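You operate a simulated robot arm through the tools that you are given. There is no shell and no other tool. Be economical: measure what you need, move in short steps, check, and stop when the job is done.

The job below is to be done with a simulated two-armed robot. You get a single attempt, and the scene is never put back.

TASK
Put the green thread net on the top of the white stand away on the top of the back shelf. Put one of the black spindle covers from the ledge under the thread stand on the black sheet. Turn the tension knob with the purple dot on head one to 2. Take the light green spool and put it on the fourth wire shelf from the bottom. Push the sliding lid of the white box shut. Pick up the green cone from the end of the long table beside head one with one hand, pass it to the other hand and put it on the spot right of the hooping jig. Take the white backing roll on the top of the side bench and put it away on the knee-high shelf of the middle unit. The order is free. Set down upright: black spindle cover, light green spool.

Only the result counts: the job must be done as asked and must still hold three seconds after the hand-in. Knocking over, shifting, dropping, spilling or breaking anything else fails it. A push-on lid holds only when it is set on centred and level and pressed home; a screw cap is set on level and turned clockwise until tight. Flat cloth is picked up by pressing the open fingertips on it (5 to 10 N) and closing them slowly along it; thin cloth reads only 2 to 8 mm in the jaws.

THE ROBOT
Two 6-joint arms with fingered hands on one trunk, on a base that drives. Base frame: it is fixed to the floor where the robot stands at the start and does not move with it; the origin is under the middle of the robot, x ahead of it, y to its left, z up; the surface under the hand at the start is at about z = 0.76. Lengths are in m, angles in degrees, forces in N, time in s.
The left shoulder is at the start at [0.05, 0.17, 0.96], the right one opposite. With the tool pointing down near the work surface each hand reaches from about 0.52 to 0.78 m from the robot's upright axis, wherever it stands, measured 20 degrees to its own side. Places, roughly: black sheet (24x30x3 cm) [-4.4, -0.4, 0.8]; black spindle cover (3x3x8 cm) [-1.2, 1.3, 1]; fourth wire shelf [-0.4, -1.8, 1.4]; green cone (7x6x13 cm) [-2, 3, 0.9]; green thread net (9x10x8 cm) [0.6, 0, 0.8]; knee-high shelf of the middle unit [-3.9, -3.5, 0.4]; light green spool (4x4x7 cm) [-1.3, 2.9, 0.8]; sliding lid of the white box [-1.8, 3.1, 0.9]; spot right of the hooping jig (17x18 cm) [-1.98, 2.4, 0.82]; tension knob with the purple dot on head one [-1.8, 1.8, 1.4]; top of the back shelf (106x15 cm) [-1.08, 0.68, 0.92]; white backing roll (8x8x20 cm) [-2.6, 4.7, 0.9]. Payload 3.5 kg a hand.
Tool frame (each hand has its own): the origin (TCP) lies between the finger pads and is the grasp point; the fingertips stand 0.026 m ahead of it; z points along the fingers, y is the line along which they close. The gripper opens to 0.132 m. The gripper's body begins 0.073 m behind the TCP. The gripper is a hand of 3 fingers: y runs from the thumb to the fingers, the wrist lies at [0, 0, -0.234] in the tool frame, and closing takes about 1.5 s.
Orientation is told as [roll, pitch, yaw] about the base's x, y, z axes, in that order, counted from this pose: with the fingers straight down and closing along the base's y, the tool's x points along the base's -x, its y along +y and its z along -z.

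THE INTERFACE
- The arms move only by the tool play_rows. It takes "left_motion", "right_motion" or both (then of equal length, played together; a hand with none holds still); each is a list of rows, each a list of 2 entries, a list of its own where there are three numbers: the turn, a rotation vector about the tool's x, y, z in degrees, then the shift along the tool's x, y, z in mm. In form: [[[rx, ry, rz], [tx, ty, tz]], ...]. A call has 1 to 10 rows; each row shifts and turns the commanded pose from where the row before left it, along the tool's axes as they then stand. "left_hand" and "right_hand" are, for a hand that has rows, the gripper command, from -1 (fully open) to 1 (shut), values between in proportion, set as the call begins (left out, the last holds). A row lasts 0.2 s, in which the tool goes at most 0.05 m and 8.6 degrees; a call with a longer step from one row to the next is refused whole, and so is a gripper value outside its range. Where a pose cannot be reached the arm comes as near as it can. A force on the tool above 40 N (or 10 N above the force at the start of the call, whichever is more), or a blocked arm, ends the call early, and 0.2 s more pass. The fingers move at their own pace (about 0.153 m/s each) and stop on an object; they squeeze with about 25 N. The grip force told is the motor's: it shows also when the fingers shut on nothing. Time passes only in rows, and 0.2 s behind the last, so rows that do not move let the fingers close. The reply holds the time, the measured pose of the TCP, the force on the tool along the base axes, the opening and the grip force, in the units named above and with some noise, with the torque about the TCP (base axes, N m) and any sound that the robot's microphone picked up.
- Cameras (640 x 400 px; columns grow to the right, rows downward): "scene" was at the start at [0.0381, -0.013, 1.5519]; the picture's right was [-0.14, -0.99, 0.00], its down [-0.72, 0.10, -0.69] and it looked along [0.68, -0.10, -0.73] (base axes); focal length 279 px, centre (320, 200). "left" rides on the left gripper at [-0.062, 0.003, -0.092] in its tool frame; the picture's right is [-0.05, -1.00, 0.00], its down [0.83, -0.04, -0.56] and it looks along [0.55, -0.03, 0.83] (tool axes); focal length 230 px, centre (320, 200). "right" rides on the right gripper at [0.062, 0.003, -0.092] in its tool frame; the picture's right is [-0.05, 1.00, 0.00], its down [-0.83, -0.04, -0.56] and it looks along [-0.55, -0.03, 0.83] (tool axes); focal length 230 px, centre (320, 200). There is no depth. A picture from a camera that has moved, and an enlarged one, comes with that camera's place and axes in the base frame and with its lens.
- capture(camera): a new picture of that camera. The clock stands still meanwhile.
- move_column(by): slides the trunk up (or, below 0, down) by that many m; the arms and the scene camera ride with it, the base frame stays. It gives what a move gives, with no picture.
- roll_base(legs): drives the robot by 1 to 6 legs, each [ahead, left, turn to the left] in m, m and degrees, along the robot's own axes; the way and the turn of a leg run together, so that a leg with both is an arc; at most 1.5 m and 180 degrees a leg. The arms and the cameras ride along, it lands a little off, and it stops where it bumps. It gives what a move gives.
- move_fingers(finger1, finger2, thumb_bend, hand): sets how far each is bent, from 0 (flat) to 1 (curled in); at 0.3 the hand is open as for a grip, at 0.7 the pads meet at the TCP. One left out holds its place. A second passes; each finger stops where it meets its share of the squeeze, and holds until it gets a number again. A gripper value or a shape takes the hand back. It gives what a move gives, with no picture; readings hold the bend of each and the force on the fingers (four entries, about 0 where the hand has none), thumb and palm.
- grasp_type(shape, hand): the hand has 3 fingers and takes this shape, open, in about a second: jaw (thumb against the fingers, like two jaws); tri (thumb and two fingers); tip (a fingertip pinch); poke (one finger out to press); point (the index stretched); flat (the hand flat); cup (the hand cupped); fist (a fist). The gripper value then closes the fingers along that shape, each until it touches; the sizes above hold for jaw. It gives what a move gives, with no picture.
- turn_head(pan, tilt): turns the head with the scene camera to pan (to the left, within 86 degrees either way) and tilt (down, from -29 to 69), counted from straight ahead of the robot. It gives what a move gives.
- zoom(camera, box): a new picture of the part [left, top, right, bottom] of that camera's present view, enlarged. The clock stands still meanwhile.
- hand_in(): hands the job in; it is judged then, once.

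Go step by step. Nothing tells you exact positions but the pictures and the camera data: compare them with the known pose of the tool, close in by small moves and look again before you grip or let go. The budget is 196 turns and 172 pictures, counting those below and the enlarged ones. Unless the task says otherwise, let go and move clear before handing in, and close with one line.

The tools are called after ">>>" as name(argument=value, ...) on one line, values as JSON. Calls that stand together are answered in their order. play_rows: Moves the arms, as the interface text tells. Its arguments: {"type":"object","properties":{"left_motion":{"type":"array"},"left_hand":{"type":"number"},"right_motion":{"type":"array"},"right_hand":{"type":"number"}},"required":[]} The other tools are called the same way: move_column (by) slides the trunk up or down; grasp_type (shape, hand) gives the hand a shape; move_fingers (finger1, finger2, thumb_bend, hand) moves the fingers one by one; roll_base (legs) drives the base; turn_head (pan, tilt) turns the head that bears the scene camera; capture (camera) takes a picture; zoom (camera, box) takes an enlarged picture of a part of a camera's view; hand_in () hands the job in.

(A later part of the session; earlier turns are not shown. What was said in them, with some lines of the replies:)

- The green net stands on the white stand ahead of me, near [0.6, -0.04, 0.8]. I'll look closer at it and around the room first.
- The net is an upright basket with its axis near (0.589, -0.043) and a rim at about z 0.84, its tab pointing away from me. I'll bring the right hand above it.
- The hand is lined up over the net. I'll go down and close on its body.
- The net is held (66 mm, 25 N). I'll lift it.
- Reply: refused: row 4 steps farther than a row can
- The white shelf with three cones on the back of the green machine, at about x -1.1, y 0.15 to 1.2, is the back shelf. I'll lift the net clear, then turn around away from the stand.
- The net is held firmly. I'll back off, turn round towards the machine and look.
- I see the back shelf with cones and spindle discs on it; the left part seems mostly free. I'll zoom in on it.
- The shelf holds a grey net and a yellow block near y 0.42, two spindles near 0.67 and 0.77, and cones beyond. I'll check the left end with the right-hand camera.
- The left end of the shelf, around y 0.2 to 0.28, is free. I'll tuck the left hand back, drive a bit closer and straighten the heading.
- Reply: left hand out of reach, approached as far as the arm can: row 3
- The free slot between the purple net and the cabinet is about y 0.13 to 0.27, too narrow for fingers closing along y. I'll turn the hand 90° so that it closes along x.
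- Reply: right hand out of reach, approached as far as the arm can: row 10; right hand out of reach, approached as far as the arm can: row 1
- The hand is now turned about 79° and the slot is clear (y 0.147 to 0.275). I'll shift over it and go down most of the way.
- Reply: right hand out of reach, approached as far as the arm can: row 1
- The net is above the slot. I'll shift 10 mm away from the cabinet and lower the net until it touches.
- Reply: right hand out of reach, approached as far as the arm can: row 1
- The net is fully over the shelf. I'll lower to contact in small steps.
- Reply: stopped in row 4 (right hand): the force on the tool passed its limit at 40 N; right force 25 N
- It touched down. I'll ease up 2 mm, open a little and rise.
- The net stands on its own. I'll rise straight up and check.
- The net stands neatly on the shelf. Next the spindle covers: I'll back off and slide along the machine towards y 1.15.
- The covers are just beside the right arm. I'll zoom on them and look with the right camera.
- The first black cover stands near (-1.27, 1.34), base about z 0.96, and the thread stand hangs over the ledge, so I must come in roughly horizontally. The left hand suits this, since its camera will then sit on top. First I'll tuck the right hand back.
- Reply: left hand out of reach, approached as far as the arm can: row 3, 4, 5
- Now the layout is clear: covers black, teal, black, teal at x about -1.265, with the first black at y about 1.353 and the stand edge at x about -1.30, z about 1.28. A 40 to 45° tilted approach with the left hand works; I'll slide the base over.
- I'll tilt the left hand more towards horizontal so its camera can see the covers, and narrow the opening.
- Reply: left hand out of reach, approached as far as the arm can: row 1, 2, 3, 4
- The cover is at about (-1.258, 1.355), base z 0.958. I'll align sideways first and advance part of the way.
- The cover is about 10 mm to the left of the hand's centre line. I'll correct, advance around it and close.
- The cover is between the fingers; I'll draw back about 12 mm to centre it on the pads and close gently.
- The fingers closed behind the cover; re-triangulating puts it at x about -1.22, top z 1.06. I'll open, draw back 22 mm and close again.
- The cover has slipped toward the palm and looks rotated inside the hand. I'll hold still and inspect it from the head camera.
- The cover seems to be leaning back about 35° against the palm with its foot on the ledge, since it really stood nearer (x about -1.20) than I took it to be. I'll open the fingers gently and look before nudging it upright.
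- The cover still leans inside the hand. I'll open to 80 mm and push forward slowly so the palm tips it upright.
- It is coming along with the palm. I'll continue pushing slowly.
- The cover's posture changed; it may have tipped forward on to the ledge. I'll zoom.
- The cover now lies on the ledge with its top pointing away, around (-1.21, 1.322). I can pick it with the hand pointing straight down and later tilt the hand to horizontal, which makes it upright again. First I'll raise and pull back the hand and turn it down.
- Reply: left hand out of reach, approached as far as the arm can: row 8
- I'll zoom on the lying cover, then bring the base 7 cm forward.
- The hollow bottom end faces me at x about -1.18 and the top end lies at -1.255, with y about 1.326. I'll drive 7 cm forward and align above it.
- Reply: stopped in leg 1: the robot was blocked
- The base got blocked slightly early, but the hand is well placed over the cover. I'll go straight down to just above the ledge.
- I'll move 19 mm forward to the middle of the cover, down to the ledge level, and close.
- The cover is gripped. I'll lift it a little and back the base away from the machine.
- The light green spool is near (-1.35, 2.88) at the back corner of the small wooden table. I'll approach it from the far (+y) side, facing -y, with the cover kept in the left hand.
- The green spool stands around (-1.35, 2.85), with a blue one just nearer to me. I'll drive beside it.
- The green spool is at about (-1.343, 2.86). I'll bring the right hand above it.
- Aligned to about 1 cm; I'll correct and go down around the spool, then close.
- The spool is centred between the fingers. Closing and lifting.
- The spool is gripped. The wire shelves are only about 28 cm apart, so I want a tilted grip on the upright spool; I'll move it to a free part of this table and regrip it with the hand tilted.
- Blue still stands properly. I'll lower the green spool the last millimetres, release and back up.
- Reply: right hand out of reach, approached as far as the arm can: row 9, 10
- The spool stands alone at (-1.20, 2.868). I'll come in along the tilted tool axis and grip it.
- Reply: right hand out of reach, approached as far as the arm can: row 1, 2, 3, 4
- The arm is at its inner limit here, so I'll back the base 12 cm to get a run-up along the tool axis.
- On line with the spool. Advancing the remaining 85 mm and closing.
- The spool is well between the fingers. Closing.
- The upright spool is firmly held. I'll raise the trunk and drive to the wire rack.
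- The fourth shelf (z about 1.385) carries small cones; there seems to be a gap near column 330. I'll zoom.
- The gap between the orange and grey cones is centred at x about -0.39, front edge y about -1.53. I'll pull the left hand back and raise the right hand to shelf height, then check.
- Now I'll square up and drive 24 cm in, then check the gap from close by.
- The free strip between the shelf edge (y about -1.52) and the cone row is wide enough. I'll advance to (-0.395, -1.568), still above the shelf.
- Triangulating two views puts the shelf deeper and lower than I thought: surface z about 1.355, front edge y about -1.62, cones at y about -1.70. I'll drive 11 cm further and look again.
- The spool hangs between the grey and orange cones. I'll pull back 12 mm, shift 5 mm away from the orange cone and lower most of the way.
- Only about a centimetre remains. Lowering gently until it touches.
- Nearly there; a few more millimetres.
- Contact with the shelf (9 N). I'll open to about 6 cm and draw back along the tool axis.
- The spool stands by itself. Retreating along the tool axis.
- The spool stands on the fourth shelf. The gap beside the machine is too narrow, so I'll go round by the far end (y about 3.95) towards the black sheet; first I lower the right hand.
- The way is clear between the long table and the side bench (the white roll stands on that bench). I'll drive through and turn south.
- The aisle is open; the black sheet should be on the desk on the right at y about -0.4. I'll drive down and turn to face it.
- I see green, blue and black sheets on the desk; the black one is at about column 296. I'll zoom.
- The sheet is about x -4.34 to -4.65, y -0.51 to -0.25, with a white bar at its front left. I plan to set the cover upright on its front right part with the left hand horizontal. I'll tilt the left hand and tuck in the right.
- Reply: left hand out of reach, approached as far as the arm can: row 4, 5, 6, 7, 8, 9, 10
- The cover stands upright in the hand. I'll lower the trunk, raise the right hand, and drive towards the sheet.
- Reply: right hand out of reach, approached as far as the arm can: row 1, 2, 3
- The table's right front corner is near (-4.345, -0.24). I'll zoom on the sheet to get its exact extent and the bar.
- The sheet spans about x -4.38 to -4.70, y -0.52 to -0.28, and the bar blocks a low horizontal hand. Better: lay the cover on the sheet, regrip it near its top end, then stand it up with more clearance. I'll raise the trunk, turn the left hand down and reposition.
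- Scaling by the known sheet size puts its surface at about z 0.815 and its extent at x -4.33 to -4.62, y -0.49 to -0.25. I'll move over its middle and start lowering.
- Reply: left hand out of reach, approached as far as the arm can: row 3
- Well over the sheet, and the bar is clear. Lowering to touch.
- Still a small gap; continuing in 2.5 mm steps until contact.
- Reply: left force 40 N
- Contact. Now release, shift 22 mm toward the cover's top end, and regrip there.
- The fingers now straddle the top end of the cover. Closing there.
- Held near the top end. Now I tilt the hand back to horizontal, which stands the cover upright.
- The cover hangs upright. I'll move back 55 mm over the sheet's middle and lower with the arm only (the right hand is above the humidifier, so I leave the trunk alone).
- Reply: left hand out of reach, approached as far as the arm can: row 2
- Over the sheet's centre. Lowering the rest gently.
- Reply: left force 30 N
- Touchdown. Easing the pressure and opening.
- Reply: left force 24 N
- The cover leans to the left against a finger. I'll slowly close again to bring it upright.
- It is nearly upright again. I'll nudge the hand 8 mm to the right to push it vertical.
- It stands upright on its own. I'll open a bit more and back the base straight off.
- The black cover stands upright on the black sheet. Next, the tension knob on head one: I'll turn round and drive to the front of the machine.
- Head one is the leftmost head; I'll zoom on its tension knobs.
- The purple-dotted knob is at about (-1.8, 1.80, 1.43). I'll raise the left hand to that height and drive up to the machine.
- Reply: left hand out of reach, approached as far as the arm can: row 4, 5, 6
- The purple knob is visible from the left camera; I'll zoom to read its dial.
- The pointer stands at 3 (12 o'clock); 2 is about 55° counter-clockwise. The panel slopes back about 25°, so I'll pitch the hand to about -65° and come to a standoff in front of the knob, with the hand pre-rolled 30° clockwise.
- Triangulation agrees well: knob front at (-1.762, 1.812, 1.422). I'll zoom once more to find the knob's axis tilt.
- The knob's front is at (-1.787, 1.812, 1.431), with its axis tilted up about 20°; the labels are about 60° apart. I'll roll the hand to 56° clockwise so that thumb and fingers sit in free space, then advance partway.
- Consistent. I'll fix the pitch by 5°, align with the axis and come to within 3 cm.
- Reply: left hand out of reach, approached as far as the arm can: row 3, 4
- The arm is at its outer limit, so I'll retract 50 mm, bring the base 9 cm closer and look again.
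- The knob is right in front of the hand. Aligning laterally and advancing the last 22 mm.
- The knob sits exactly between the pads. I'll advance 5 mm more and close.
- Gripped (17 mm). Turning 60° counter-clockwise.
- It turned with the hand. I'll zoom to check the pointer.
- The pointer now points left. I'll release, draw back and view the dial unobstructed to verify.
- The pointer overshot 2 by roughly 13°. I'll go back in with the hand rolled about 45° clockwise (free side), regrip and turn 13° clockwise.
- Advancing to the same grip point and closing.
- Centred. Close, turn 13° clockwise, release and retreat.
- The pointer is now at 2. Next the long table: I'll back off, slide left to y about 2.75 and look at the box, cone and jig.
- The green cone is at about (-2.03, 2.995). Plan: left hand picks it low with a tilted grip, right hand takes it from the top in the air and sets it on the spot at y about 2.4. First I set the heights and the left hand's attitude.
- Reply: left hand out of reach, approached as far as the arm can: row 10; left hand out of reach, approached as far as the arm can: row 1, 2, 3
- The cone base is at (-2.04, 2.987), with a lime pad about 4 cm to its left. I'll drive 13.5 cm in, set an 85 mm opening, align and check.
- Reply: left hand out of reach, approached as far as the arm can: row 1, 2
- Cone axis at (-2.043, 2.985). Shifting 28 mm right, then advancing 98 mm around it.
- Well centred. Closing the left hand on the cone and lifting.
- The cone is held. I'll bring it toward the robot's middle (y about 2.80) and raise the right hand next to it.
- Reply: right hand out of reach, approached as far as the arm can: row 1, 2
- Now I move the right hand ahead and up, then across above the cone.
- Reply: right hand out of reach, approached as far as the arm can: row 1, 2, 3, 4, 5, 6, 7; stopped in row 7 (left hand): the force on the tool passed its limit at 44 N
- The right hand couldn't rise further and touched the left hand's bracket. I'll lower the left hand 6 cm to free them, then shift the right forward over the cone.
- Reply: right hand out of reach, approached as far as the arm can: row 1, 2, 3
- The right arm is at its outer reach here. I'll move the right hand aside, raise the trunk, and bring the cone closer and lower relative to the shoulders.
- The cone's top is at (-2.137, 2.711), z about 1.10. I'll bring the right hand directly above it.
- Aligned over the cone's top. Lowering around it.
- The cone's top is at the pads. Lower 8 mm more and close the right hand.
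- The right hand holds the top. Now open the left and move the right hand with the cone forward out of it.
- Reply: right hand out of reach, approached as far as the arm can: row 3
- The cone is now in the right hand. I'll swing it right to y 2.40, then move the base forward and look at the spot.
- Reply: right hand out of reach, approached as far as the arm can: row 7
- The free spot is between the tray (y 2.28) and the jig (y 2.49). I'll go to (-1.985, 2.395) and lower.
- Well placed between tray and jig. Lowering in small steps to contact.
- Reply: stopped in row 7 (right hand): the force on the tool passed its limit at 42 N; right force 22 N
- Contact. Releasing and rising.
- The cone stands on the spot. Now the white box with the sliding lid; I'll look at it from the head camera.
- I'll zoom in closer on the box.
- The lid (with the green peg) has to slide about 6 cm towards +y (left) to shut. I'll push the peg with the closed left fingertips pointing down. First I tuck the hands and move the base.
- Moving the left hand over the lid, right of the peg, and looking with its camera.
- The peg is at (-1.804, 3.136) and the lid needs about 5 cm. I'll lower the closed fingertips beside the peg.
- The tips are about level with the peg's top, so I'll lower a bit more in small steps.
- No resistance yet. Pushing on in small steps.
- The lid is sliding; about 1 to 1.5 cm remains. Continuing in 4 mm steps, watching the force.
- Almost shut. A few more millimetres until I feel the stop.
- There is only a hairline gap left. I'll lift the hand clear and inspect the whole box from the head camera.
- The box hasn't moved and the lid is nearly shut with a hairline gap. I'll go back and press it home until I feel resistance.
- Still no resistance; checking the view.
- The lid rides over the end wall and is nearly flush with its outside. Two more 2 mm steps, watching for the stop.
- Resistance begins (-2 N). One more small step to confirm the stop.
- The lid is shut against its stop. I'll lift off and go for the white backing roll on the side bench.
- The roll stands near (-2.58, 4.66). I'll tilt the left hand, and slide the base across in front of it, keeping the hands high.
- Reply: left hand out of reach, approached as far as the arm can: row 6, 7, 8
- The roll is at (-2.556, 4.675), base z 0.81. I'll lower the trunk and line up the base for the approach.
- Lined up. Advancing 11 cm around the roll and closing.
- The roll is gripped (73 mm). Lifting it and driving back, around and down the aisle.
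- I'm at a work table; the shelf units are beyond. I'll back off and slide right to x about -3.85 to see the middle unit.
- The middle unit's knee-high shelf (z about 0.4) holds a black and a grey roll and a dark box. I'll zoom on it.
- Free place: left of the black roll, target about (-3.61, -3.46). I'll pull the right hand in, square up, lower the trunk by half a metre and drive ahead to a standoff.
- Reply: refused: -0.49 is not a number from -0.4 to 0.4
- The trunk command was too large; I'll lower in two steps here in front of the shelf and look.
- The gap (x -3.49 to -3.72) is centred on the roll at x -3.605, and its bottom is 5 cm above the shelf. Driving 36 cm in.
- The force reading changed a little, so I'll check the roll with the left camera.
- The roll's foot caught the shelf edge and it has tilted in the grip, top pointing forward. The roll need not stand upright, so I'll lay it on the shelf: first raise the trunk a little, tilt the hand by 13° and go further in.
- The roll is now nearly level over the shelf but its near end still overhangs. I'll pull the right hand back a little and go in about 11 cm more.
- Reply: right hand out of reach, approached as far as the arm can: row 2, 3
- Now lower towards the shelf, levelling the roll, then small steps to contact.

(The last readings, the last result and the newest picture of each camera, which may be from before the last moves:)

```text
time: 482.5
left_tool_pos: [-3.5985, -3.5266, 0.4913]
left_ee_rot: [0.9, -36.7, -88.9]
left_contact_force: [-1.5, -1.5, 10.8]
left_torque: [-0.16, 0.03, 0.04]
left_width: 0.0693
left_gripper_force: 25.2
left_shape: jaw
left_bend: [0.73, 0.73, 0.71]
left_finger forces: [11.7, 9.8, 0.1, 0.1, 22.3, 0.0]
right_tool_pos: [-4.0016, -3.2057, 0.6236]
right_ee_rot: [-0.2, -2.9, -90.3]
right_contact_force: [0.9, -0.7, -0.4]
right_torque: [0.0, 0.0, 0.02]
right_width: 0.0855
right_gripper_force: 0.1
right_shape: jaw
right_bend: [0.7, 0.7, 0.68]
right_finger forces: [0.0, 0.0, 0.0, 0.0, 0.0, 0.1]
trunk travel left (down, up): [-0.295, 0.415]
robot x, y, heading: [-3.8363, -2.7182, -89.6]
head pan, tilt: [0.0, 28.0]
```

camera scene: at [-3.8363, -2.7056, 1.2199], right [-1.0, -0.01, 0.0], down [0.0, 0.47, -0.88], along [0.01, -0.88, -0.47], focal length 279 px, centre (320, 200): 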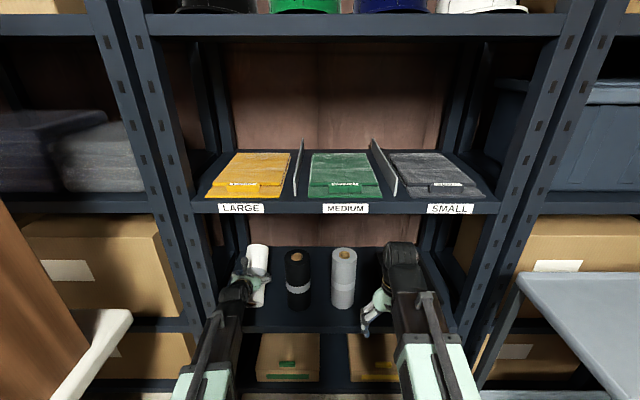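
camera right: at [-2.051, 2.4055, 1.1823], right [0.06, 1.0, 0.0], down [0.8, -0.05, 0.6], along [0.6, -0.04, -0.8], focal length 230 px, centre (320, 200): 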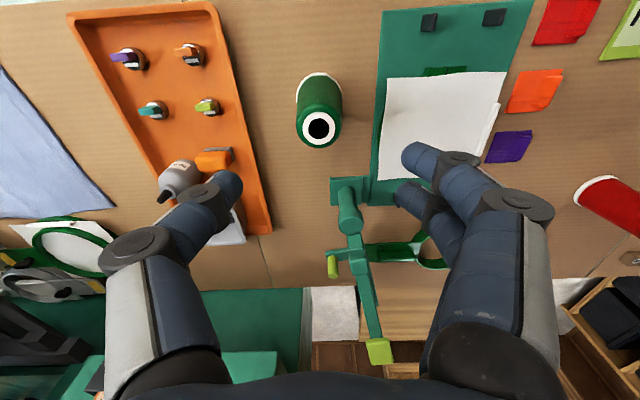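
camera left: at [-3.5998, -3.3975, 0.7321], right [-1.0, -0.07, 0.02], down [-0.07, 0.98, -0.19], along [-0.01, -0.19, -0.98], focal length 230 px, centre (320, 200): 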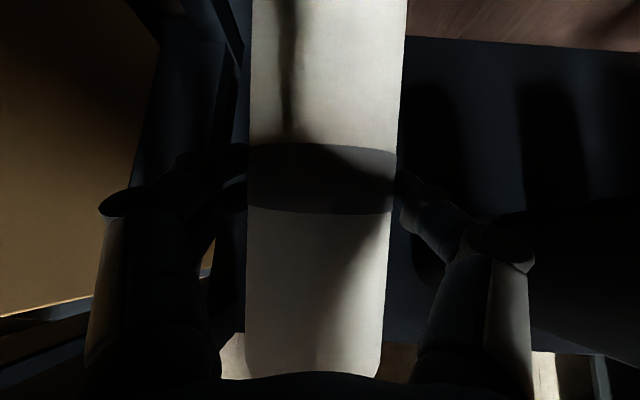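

Contact with the shelf. Opening slightly so that the fingers still fence the roll, then checking.

>>> play_rows(left_motion=[[[0, 0, 0], [0, 0, 0]], [[0, 0, 0], [0, 0, 0]], [[0, 0, 0], [0, 0, 0]], [[0, 0, 0], [0, 0, 0]], [[0, 0, 0], [0, 0, 0]], [[0, 0, 0], [0, 0, 0]]], left_hand=-0.3)

>>> capture(camera="left")

```text
time: 483.9
left_tool_pos: [-3.5983, -3.5282, 0.4924]
left_ee_rot: [1.0, -36.8, -88.8]
left_contact_force: [0.3, -0.1, -0.1]
left_torque: [0.0, 0.02, 0.0]
left_width: 0.0852
left_gripper_force: 0.1
left_shape: jaw
left_bend: [0.7, 0.7, 0.68]
left_finger forces: [0.0, 0.1, 0.1, 0.0, 0.0, 0.0]
right_tool_pos: [-4.0023, -3.206, 0.6237]
right_ee_rot: [-0.3, -2.8, -90.3]
right_contact_force: [-0.3, -0.2, 0.9]
right_torque: [0.0, -0.03, 0.04]
right_width: 0.0854
right_gripper_force: 0.1
right_shape: jaw
right_bend: [0.7, 0.7, 0.68]
right_finger forces: [0.0, 0.0, 0.1, 0.1, 0.1, 0.0]
trunk travel left (down, up): [-0.295, 0.415]
robot x, y, heading: [-3.836, -2.7239, -89.8]
head pan, tilt: [0.0, 28.0]
```

```text
5 pictures are left
camera left: at [-3.5958, -3.5208, 0.6032], right [-1.0, -0.07, 0.02], down [-0.07, 1.0, -0.05], along [-0.01, -0.06, -1.0], focal length 230 px, centre (320, 200)
```

left: 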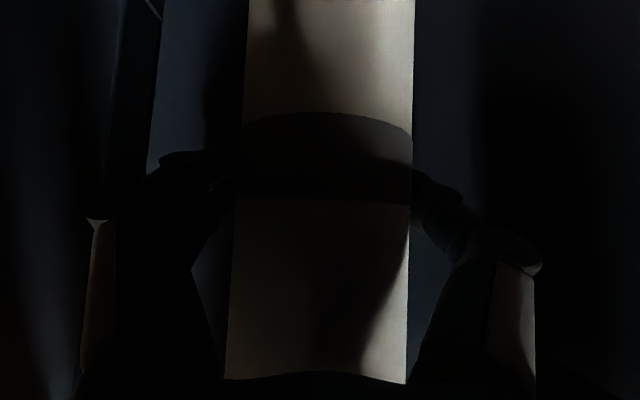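

The roll lies quietly on the shelf. I'll draw the hand up and back along its axis, then back the base out.

>>> play_rows(left_motion=[[[0, 0, 0], [0, 0, -12]], [[0, 0, 0], [0, 0, -25]], [[0, 0, 0], [-4, 0, -28]], [[0, 0, 0], [-6, 0, -28]], [[0, 0, 0], [0, 0, 0]]])

>>> roll_base(legs=[[-0.4, 0, 0]])

>>> zoom(camera="scene", box=[200, 120, 440, 290])

```text
time: 485.1
left_tool_pos: [-3.599, -3.4804, 0.5733]
left_ee_rot: [1.0, -36.7, -88.8]
left_contact_force: [-0.5, 0.4, -0.3]
left_torque: [0.0, 0.0, 0.0]
left_width: 0.0852
left_gripper_force: 0.0
left_shape: jaw
left_bend: [0.7, 0.7, 0.68]
left_finger forces: [0.0, 0.1, 0.0, 0.0, 0.0, 0.0]
right_tool_pos: [-4.0012, -3.2068, 0.6235]
right_ee_rot: [-0.3, -2.8, -90.4]
right_contact_force: [0.3, -0.2, -0.2]
right_torque: [-0.01, 0.02, 0.0]
right_width: 0.0856
right_gripper_force: 0.1
right_shape: jaw
right_bend: [0.7, 0.7, 0.68]
right_finger forces: [0.1, 0.0, 0.1, 0.0, 0.0, 0.0]
trunk travel left (down, up): [-0.295, 0.415]
robot x, y, heading: [-3.8324, -2.7241, -89.6]
head pan, tilt: [0.0, 28.0]
```

```text
time: 487.6
left_tool_pos: [-3.605, -3.0851, 0.5726]
left_ee_rot: [1.1, -36.8, -89.0]
left_contact_force: [-0.2, 1.1, 0.0]
left_torque: [0.04, -0.02, -0.04]
left_width: 0.0855
left_gripper_force: 0.0
left_shape: jaw
left_bend: [0.7, 0.7, 0.68]
left_finger forces: [0.0, 0.0, 0.1, 0.0, 0.1, 0.1]
right_tool_pos: [-4.0051, -2.811, 0.6237]
right_ee_rot: [-0.3, -2.7, -90.5]
right_contact_force: [0.8, -0.4, 0.1]
right_torque: [-0.02, 0.0, -0.01]
right_width: 0.0853
right_gripper_force: 0.0
right_shape: jaw
right_bend: [0.7, 0.7, 0.68]
right_finger forces: [0.1, 0.1, 0.0, 0.2, 0.0, 0.0]
trunk travel left (down, up): [-0.295, 0.415]
robot x, y, heading: [-3.8412, -2.3235, -89.8]
head pan, tilt: [0.0, 28.0]
```

```text
2.35 times, centred on (320, 205) of scene
camera zoom: at [-3.8382, -2.3789, 1.2999], right [-1.0, 0.0, 0.0], down [0.0, 0.47, -0.88], along [0.0, -0.88, -0.47], focal length 656 px, centre (320, 188)
```

zoom: 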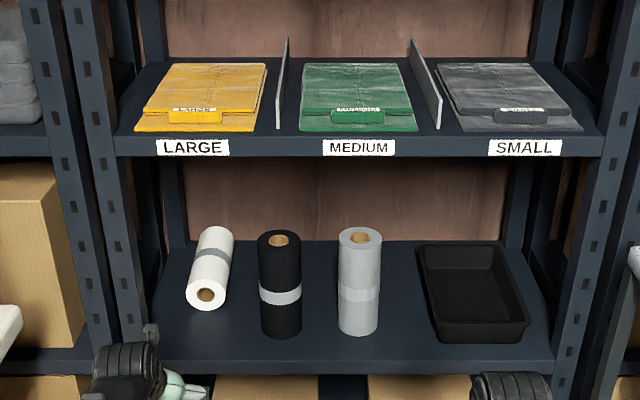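

The roll lies well inside the knee-high shelf and nothing else was disturbed. I'll wait two seconds and make sure that it isn't rolling.

>>> play_rows(left_motion=[[[0, 0, 0], [0, 0, 0]], [[0, 0, 0], [0, 0, 0]], [[0, 0, 0], [0, 0, 0]], [[0, 0, 0], [0, 0, 0]], [[0, 0, 0], [0, 0, 0]], [[0, 0, 0], [0, 0, 0]], [[0, 0, 0], [0, 0, 0]], [[0, 0, 0], [0, 0, 0]], [[0, 0, 0], [0, 0, 0]], [[0, 0, 0], [0, 0, 0]]])

>>> zoom(camera="scene", box=[200, 120, 440, 290])

```text
time: 489.8
left_tool_pos: [-3.6047, -3.0852, 0.5728]
left_ee_rot: [0.9, -36.8, -89.0]
left_contact_force: [1.2, 0.0, 0.3]
left_torque: [0.0, 0.01, 0.01]
left_width: 0.0853
left_gripper_force: 0.1
left_shape: jaw
left_bend: [0.7, 0.7, 0.68]
left_finger forces: [0.0, 0.0, 0.1, 0.0, 0.0, 0.0]
right_tool_pos: [-4.0058, -2.8091, 0.6236]
right_ee_rot: [-0.3, -2.8, -90.5]
right_contact_force: [-0.4, 0.6, -1.0]
right_torque: [0.01, 0.01, -0.03]
right_width: 0.0857
right_gripper_force: 0.1
right_shape: jaw
right_bend: [0.7, 0.7, 0.68]
right_finger forces: [0.0, 0.0, 0.0, 0.0, 0.1, 0.0]
trunk travel left (down, up): [-0.295, 0.415]
robot x, y, heading: [-3.8388, -2.3284, -89.6]
head pan, tilt: [0.0, 28.0]
```

```text
2.35 times, centred on (320, 205) of scene
camera zoom: at [-3.8382, -2.3787, 1.2999], right [-1.0, 0.0, 0.0], down [0.0, 0.47, -0.88], along [0.0, -0.88, -0.47], focal length 656 px, centre (320, 188)
```

zoom: 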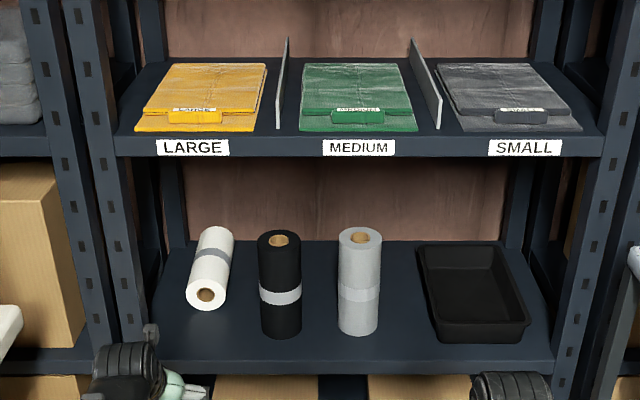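

The roll is still at rest, and every item has been set where it was asked for. Handing in.

>>> hand_in()

```text
The job is handed in.
```

All seven items are done and handed in; the knob pointer sits at 2 to within about 3°, and the backing roll is lying on its side on the knee-high shelf rather than standing.
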